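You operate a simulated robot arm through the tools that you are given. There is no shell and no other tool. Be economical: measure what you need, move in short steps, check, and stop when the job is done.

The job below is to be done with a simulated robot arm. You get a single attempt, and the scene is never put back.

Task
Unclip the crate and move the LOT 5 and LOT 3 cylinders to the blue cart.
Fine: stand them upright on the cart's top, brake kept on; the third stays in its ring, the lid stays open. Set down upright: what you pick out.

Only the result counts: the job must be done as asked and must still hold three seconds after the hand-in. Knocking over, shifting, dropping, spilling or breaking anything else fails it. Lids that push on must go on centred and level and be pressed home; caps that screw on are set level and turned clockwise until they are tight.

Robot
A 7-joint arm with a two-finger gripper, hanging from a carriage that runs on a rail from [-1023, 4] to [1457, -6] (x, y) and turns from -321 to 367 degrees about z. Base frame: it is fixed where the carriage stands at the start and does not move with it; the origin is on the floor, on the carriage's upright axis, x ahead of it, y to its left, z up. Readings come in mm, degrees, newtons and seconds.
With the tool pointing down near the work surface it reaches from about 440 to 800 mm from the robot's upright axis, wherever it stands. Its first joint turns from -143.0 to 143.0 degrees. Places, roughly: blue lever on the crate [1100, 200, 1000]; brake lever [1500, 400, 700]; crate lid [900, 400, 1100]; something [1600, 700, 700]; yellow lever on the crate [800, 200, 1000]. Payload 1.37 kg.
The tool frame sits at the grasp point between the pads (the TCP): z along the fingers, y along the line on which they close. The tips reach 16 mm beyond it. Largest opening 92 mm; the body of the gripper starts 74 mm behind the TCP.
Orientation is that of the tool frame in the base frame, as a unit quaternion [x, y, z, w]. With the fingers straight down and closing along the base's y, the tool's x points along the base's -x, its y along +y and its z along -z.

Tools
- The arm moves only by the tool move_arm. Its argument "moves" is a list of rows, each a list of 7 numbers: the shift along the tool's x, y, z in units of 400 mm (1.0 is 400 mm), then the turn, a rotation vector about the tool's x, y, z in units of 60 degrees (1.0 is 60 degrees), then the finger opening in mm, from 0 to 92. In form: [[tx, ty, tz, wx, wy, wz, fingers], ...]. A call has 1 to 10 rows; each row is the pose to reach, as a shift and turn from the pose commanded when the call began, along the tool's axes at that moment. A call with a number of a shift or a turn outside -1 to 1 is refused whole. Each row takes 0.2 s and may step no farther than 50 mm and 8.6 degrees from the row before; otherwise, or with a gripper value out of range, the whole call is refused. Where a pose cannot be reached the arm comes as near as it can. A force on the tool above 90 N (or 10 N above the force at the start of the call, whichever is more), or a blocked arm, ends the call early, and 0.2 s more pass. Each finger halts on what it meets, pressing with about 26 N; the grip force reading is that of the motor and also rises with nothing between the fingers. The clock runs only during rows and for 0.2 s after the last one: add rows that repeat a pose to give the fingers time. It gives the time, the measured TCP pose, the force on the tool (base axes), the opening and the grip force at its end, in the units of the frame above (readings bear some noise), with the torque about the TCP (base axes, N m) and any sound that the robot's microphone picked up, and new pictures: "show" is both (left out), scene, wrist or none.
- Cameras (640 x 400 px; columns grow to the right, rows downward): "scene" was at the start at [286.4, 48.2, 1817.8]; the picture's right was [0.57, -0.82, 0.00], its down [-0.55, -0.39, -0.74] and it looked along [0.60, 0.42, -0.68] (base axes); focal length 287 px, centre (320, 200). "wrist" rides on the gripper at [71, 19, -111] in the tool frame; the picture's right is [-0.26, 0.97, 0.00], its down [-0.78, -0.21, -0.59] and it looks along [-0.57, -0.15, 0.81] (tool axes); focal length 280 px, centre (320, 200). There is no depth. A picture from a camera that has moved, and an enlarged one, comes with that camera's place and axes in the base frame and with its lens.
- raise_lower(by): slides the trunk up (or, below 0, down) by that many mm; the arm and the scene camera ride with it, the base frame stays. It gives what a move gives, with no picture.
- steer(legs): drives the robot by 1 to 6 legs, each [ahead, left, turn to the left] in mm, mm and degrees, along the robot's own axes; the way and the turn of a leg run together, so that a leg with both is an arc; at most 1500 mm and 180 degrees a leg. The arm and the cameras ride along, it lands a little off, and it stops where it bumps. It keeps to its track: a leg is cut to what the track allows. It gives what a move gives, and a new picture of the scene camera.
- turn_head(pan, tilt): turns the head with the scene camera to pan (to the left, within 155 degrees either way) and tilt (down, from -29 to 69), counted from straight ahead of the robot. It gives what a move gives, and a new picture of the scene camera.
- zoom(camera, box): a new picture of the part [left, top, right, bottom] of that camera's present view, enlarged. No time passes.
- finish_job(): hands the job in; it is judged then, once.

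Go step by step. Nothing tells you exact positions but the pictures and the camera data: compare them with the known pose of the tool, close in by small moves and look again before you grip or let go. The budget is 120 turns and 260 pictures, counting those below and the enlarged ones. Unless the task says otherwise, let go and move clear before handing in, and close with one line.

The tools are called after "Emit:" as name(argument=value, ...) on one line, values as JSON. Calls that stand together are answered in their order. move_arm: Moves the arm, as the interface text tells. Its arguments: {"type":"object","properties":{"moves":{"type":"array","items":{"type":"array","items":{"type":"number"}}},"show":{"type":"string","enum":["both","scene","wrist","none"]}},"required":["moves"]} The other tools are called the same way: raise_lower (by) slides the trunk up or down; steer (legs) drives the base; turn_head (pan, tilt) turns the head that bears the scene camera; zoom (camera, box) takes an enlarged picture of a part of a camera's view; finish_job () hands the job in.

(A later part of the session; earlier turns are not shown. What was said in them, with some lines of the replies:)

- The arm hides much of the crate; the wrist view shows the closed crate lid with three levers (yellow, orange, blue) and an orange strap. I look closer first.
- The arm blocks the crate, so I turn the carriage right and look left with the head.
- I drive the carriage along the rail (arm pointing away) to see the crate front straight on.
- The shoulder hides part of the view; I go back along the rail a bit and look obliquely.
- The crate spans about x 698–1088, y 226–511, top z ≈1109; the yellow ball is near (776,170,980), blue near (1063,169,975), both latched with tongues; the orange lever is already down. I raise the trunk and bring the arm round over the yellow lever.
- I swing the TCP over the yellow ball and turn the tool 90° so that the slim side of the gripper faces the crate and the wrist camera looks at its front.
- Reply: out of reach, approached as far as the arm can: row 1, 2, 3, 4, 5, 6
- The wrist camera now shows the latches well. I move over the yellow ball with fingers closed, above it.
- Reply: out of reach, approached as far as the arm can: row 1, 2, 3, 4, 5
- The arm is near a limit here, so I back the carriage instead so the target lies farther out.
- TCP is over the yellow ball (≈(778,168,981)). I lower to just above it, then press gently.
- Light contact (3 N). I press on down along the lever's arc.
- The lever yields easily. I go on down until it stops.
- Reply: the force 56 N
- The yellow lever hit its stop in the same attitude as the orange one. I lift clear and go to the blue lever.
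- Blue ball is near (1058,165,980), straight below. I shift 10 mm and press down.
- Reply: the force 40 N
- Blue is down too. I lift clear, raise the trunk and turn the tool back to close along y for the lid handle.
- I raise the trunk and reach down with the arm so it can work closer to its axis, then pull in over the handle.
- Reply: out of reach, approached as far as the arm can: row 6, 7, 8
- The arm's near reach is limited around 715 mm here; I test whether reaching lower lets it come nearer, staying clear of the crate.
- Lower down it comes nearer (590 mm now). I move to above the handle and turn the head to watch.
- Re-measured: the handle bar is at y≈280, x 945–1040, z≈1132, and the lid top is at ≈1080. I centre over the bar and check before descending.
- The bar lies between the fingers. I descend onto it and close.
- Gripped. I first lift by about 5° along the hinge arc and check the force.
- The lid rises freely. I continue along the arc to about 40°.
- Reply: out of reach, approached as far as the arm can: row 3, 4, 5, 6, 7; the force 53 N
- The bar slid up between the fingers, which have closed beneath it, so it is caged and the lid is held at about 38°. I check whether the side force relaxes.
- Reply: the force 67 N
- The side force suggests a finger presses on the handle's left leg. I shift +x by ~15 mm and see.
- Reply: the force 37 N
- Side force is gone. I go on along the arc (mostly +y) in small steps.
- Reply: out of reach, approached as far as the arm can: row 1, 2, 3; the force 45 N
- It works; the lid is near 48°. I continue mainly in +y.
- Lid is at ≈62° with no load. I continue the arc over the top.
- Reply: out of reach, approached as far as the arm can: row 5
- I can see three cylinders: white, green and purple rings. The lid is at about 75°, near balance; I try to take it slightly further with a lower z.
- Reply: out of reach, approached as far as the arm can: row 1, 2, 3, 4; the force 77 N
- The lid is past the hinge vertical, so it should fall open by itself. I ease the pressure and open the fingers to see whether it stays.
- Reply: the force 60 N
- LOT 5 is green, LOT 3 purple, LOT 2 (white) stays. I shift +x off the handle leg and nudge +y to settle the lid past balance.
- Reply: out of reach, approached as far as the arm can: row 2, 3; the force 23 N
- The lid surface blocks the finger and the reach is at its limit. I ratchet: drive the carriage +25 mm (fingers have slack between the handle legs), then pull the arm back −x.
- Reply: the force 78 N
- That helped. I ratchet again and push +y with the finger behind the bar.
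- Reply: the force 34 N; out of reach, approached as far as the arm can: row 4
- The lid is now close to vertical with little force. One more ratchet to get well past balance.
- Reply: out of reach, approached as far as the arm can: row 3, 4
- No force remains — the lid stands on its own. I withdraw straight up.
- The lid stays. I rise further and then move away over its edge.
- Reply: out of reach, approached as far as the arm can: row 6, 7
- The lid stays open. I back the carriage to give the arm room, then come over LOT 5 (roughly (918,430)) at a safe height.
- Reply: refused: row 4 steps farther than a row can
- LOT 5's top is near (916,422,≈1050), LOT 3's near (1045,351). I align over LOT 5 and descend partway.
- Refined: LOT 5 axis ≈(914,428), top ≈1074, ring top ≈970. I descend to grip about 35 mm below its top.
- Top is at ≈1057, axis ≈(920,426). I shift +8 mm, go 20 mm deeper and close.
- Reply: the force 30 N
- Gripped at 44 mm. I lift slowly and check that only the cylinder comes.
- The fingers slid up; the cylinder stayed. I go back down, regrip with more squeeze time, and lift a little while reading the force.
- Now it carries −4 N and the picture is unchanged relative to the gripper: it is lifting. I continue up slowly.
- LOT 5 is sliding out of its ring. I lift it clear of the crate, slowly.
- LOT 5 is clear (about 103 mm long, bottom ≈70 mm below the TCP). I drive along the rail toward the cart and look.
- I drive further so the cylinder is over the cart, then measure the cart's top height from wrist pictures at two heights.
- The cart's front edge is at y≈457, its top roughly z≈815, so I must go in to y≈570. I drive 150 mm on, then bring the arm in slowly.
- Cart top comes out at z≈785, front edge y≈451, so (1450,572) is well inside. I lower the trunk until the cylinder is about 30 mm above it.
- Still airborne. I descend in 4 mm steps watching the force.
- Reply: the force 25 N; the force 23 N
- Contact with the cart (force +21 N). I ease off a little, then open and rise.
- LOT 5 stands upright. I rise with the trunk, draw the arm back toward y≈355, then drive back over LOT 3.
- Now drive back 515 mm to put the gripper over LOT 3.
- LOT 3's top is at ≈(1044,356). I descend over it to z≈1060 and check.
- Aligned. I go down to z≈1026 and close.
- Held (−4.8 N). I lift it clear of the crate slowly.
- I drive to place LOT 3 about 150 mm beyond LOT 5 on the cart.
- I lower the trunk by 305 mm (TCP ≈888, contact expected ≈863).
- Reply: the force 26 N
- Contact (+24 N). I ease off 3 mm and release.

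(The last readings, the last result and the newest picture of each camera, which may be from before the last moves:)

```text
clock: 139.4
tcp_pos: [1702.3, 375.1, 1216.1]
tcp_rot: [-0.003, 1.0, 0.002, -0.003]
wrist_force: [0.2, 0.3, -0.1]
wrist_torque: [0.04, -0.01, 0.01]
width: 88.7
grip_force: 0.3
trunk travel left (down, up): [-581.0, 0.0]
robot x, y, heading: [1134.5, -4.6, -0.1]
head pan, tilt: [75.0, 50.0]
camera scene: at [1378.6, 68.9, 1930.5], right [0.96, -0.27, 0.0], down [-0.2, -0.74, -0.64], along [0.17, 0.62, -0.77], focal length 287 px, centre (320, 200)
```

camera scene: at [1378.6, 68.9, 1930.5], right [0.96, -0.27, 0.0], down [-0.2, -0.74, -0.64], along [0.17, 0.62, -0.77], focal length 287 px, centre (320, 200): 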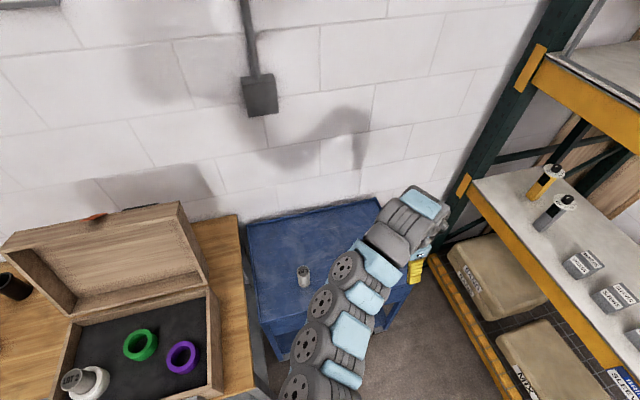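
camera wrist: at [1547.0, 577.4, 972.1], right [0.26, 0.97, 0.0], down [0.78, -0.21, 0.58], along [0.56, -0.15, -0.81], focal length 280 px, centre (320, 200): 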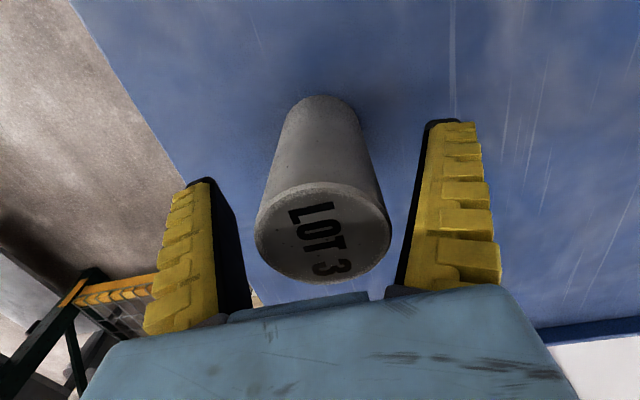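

LOT 5 stands, LOT 2 is in its ring and the lid is open; the arm hides LOT 3. I drive back a little to verify it.

Emit:
steer(legs=[[-350, 0, 0]])

Emit:
turn_head(pan=40, tilt=45)

Emit:
zoom(camera="scene", box=[160, 100, 400, 300])

```text
clock: 141.7
tcp_pos: [1359.8, 372.4, 1217.8]
tcp_rot: [0.001, 1.0, 0.001, -0.003]
wrist_force: [0.5, 0.5, 0.4]
wrist_torque: [0.01, 0.01, 0.03]
width: 88.1
grip_force: 0.1
trunk travel left (down, up): [-581.0, 0.0]
robot x, y, heading: [797.0, -1.4, -0.7]
head pan, tilt: [75.0, 50.0]
camera scene: at [1034.1, 68.8, 1930.5], right [0.96, -0.27, 0.0], down [-0.21, -0.74, -0.64], along [0.17, 0.62, -0.77], focal length 287 px, centre (320, 200)
```

scene: 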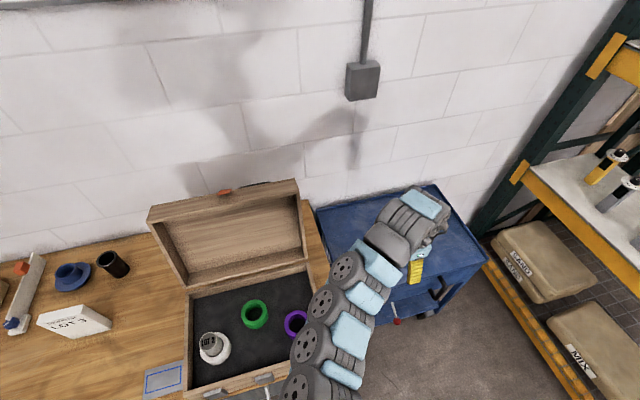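

```text
clock: 142.7
tcp_pos: [1358.6, 371.7, 1216.4]
tcp_rot: [0.001, 1.0, 0.001, -0.003]
wrist_force: [0.2, -0.4, 0.0]
wrist_torque: [-0.01, -0.01, -0.02]
width: 88.4
grip_force: 0.3
trunk travel left (down, up): [-581.0, 0.0]
robot x, y, heading: [797.8, -5.3, -0.9]
head pan, tilt: [40.0, 45.0]
camera scene: at [1076.2, 46.3, 1937.4], right [0.63, -0.77, 0.0], down [-0.55, -0.45, -0.71], along [0.55, 0.45, -0.71], focal length 287 px, centre (320, 200)
```

scene: 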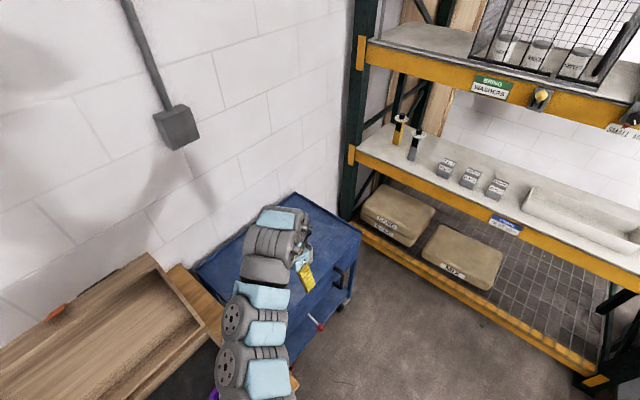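

```text
2.00 times, centred on (280, 200) of scene
camera zoom: at [1076.2, 46.3, 1937.4], right [0.63, -0.77, 0.0], down [-0.55, -0.45, -0.71], along [0.55, 0.45, -0.71], focal length 574 px, centre (400, 200)
```

zoom: 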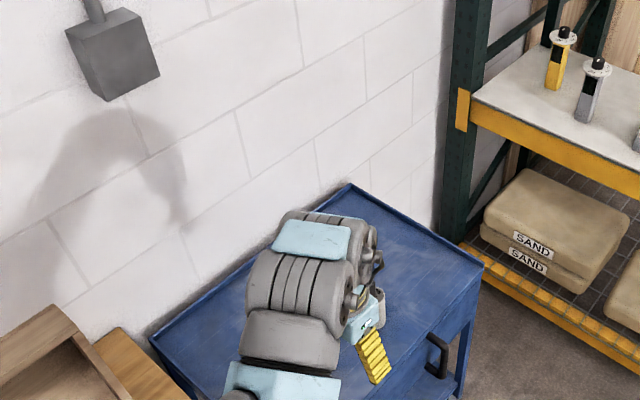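

The arm still hides the cart's cylinders; I drive farther back to see both.

Emit:
steer(legs=[[-330, 0, 0]])

Emit:
zoom(camera="scene", box=[220, 100, 400, 250])

```text
clock: 144.9
tcp_pos: [1035.6, 374.9, 1216.3]
tcp_rot: [0.002, 1.0, 0.001, -0.004]
wrist_force: [0.0, -0.7, 0.8]
wrist_torque: [-0.02, 0.0, 0.03]
width: 88.5
grip_force: 0.0
trunk travel left (down, up): [-581.0, 0.0]
robot x, y, heading: [470.3, -3.1, -0.8]
head pan, tilt: [40.0, 45.0]
camera scene: at [751.8, 47.9, 1937.4], right [0.63, -0.77, 0.0], down [-0.55, -0.45, -0.71], along [0.55, 0.45, -0.71], focal length 287 px, centre (320, 200)
```

scene: 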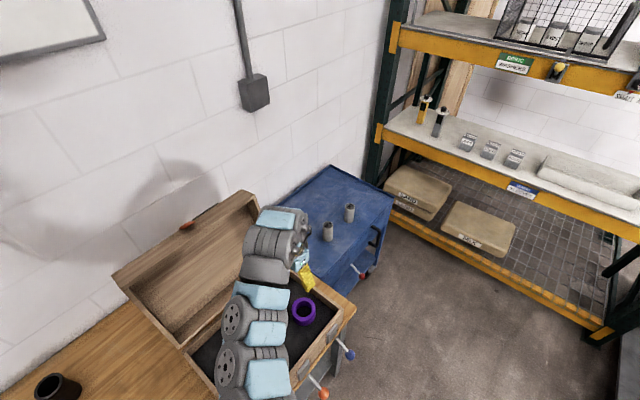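

```text
2.67 times, centred on (310, 175) of scene
camera zoom: at [751.8, 47.9, 1937.4], right [0.63, -0.77, 0.0], down [-0.55, -0.45, -0.71], along [0.55, 0.45, -0.71], focal length 766 px, centre (347, 267)
```

zoom: 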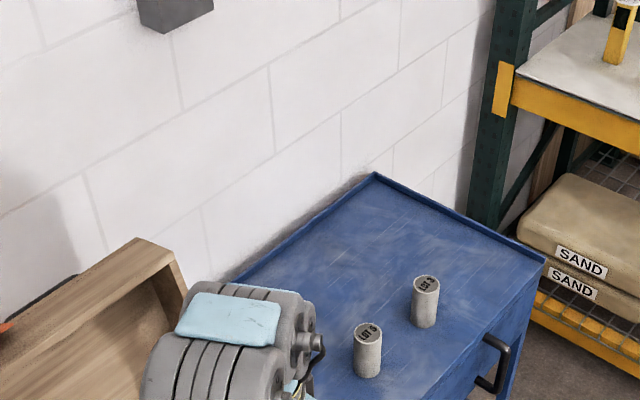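

Both LOT 5 and LOT 3 stand upright on the cart. The brake lever looks unchanged, the lid is open, LOT 2 is still in its ring, and the gripper is clear, so I hand in.

Emit:
finish_job()

```text
The job is handed in.
```

The crate is unclipped and its lid stands open. LOT 5 and LOT 3 are upright on the blue cart's top, LOT 2 is still in its ring, and I never touched the cart's brake.
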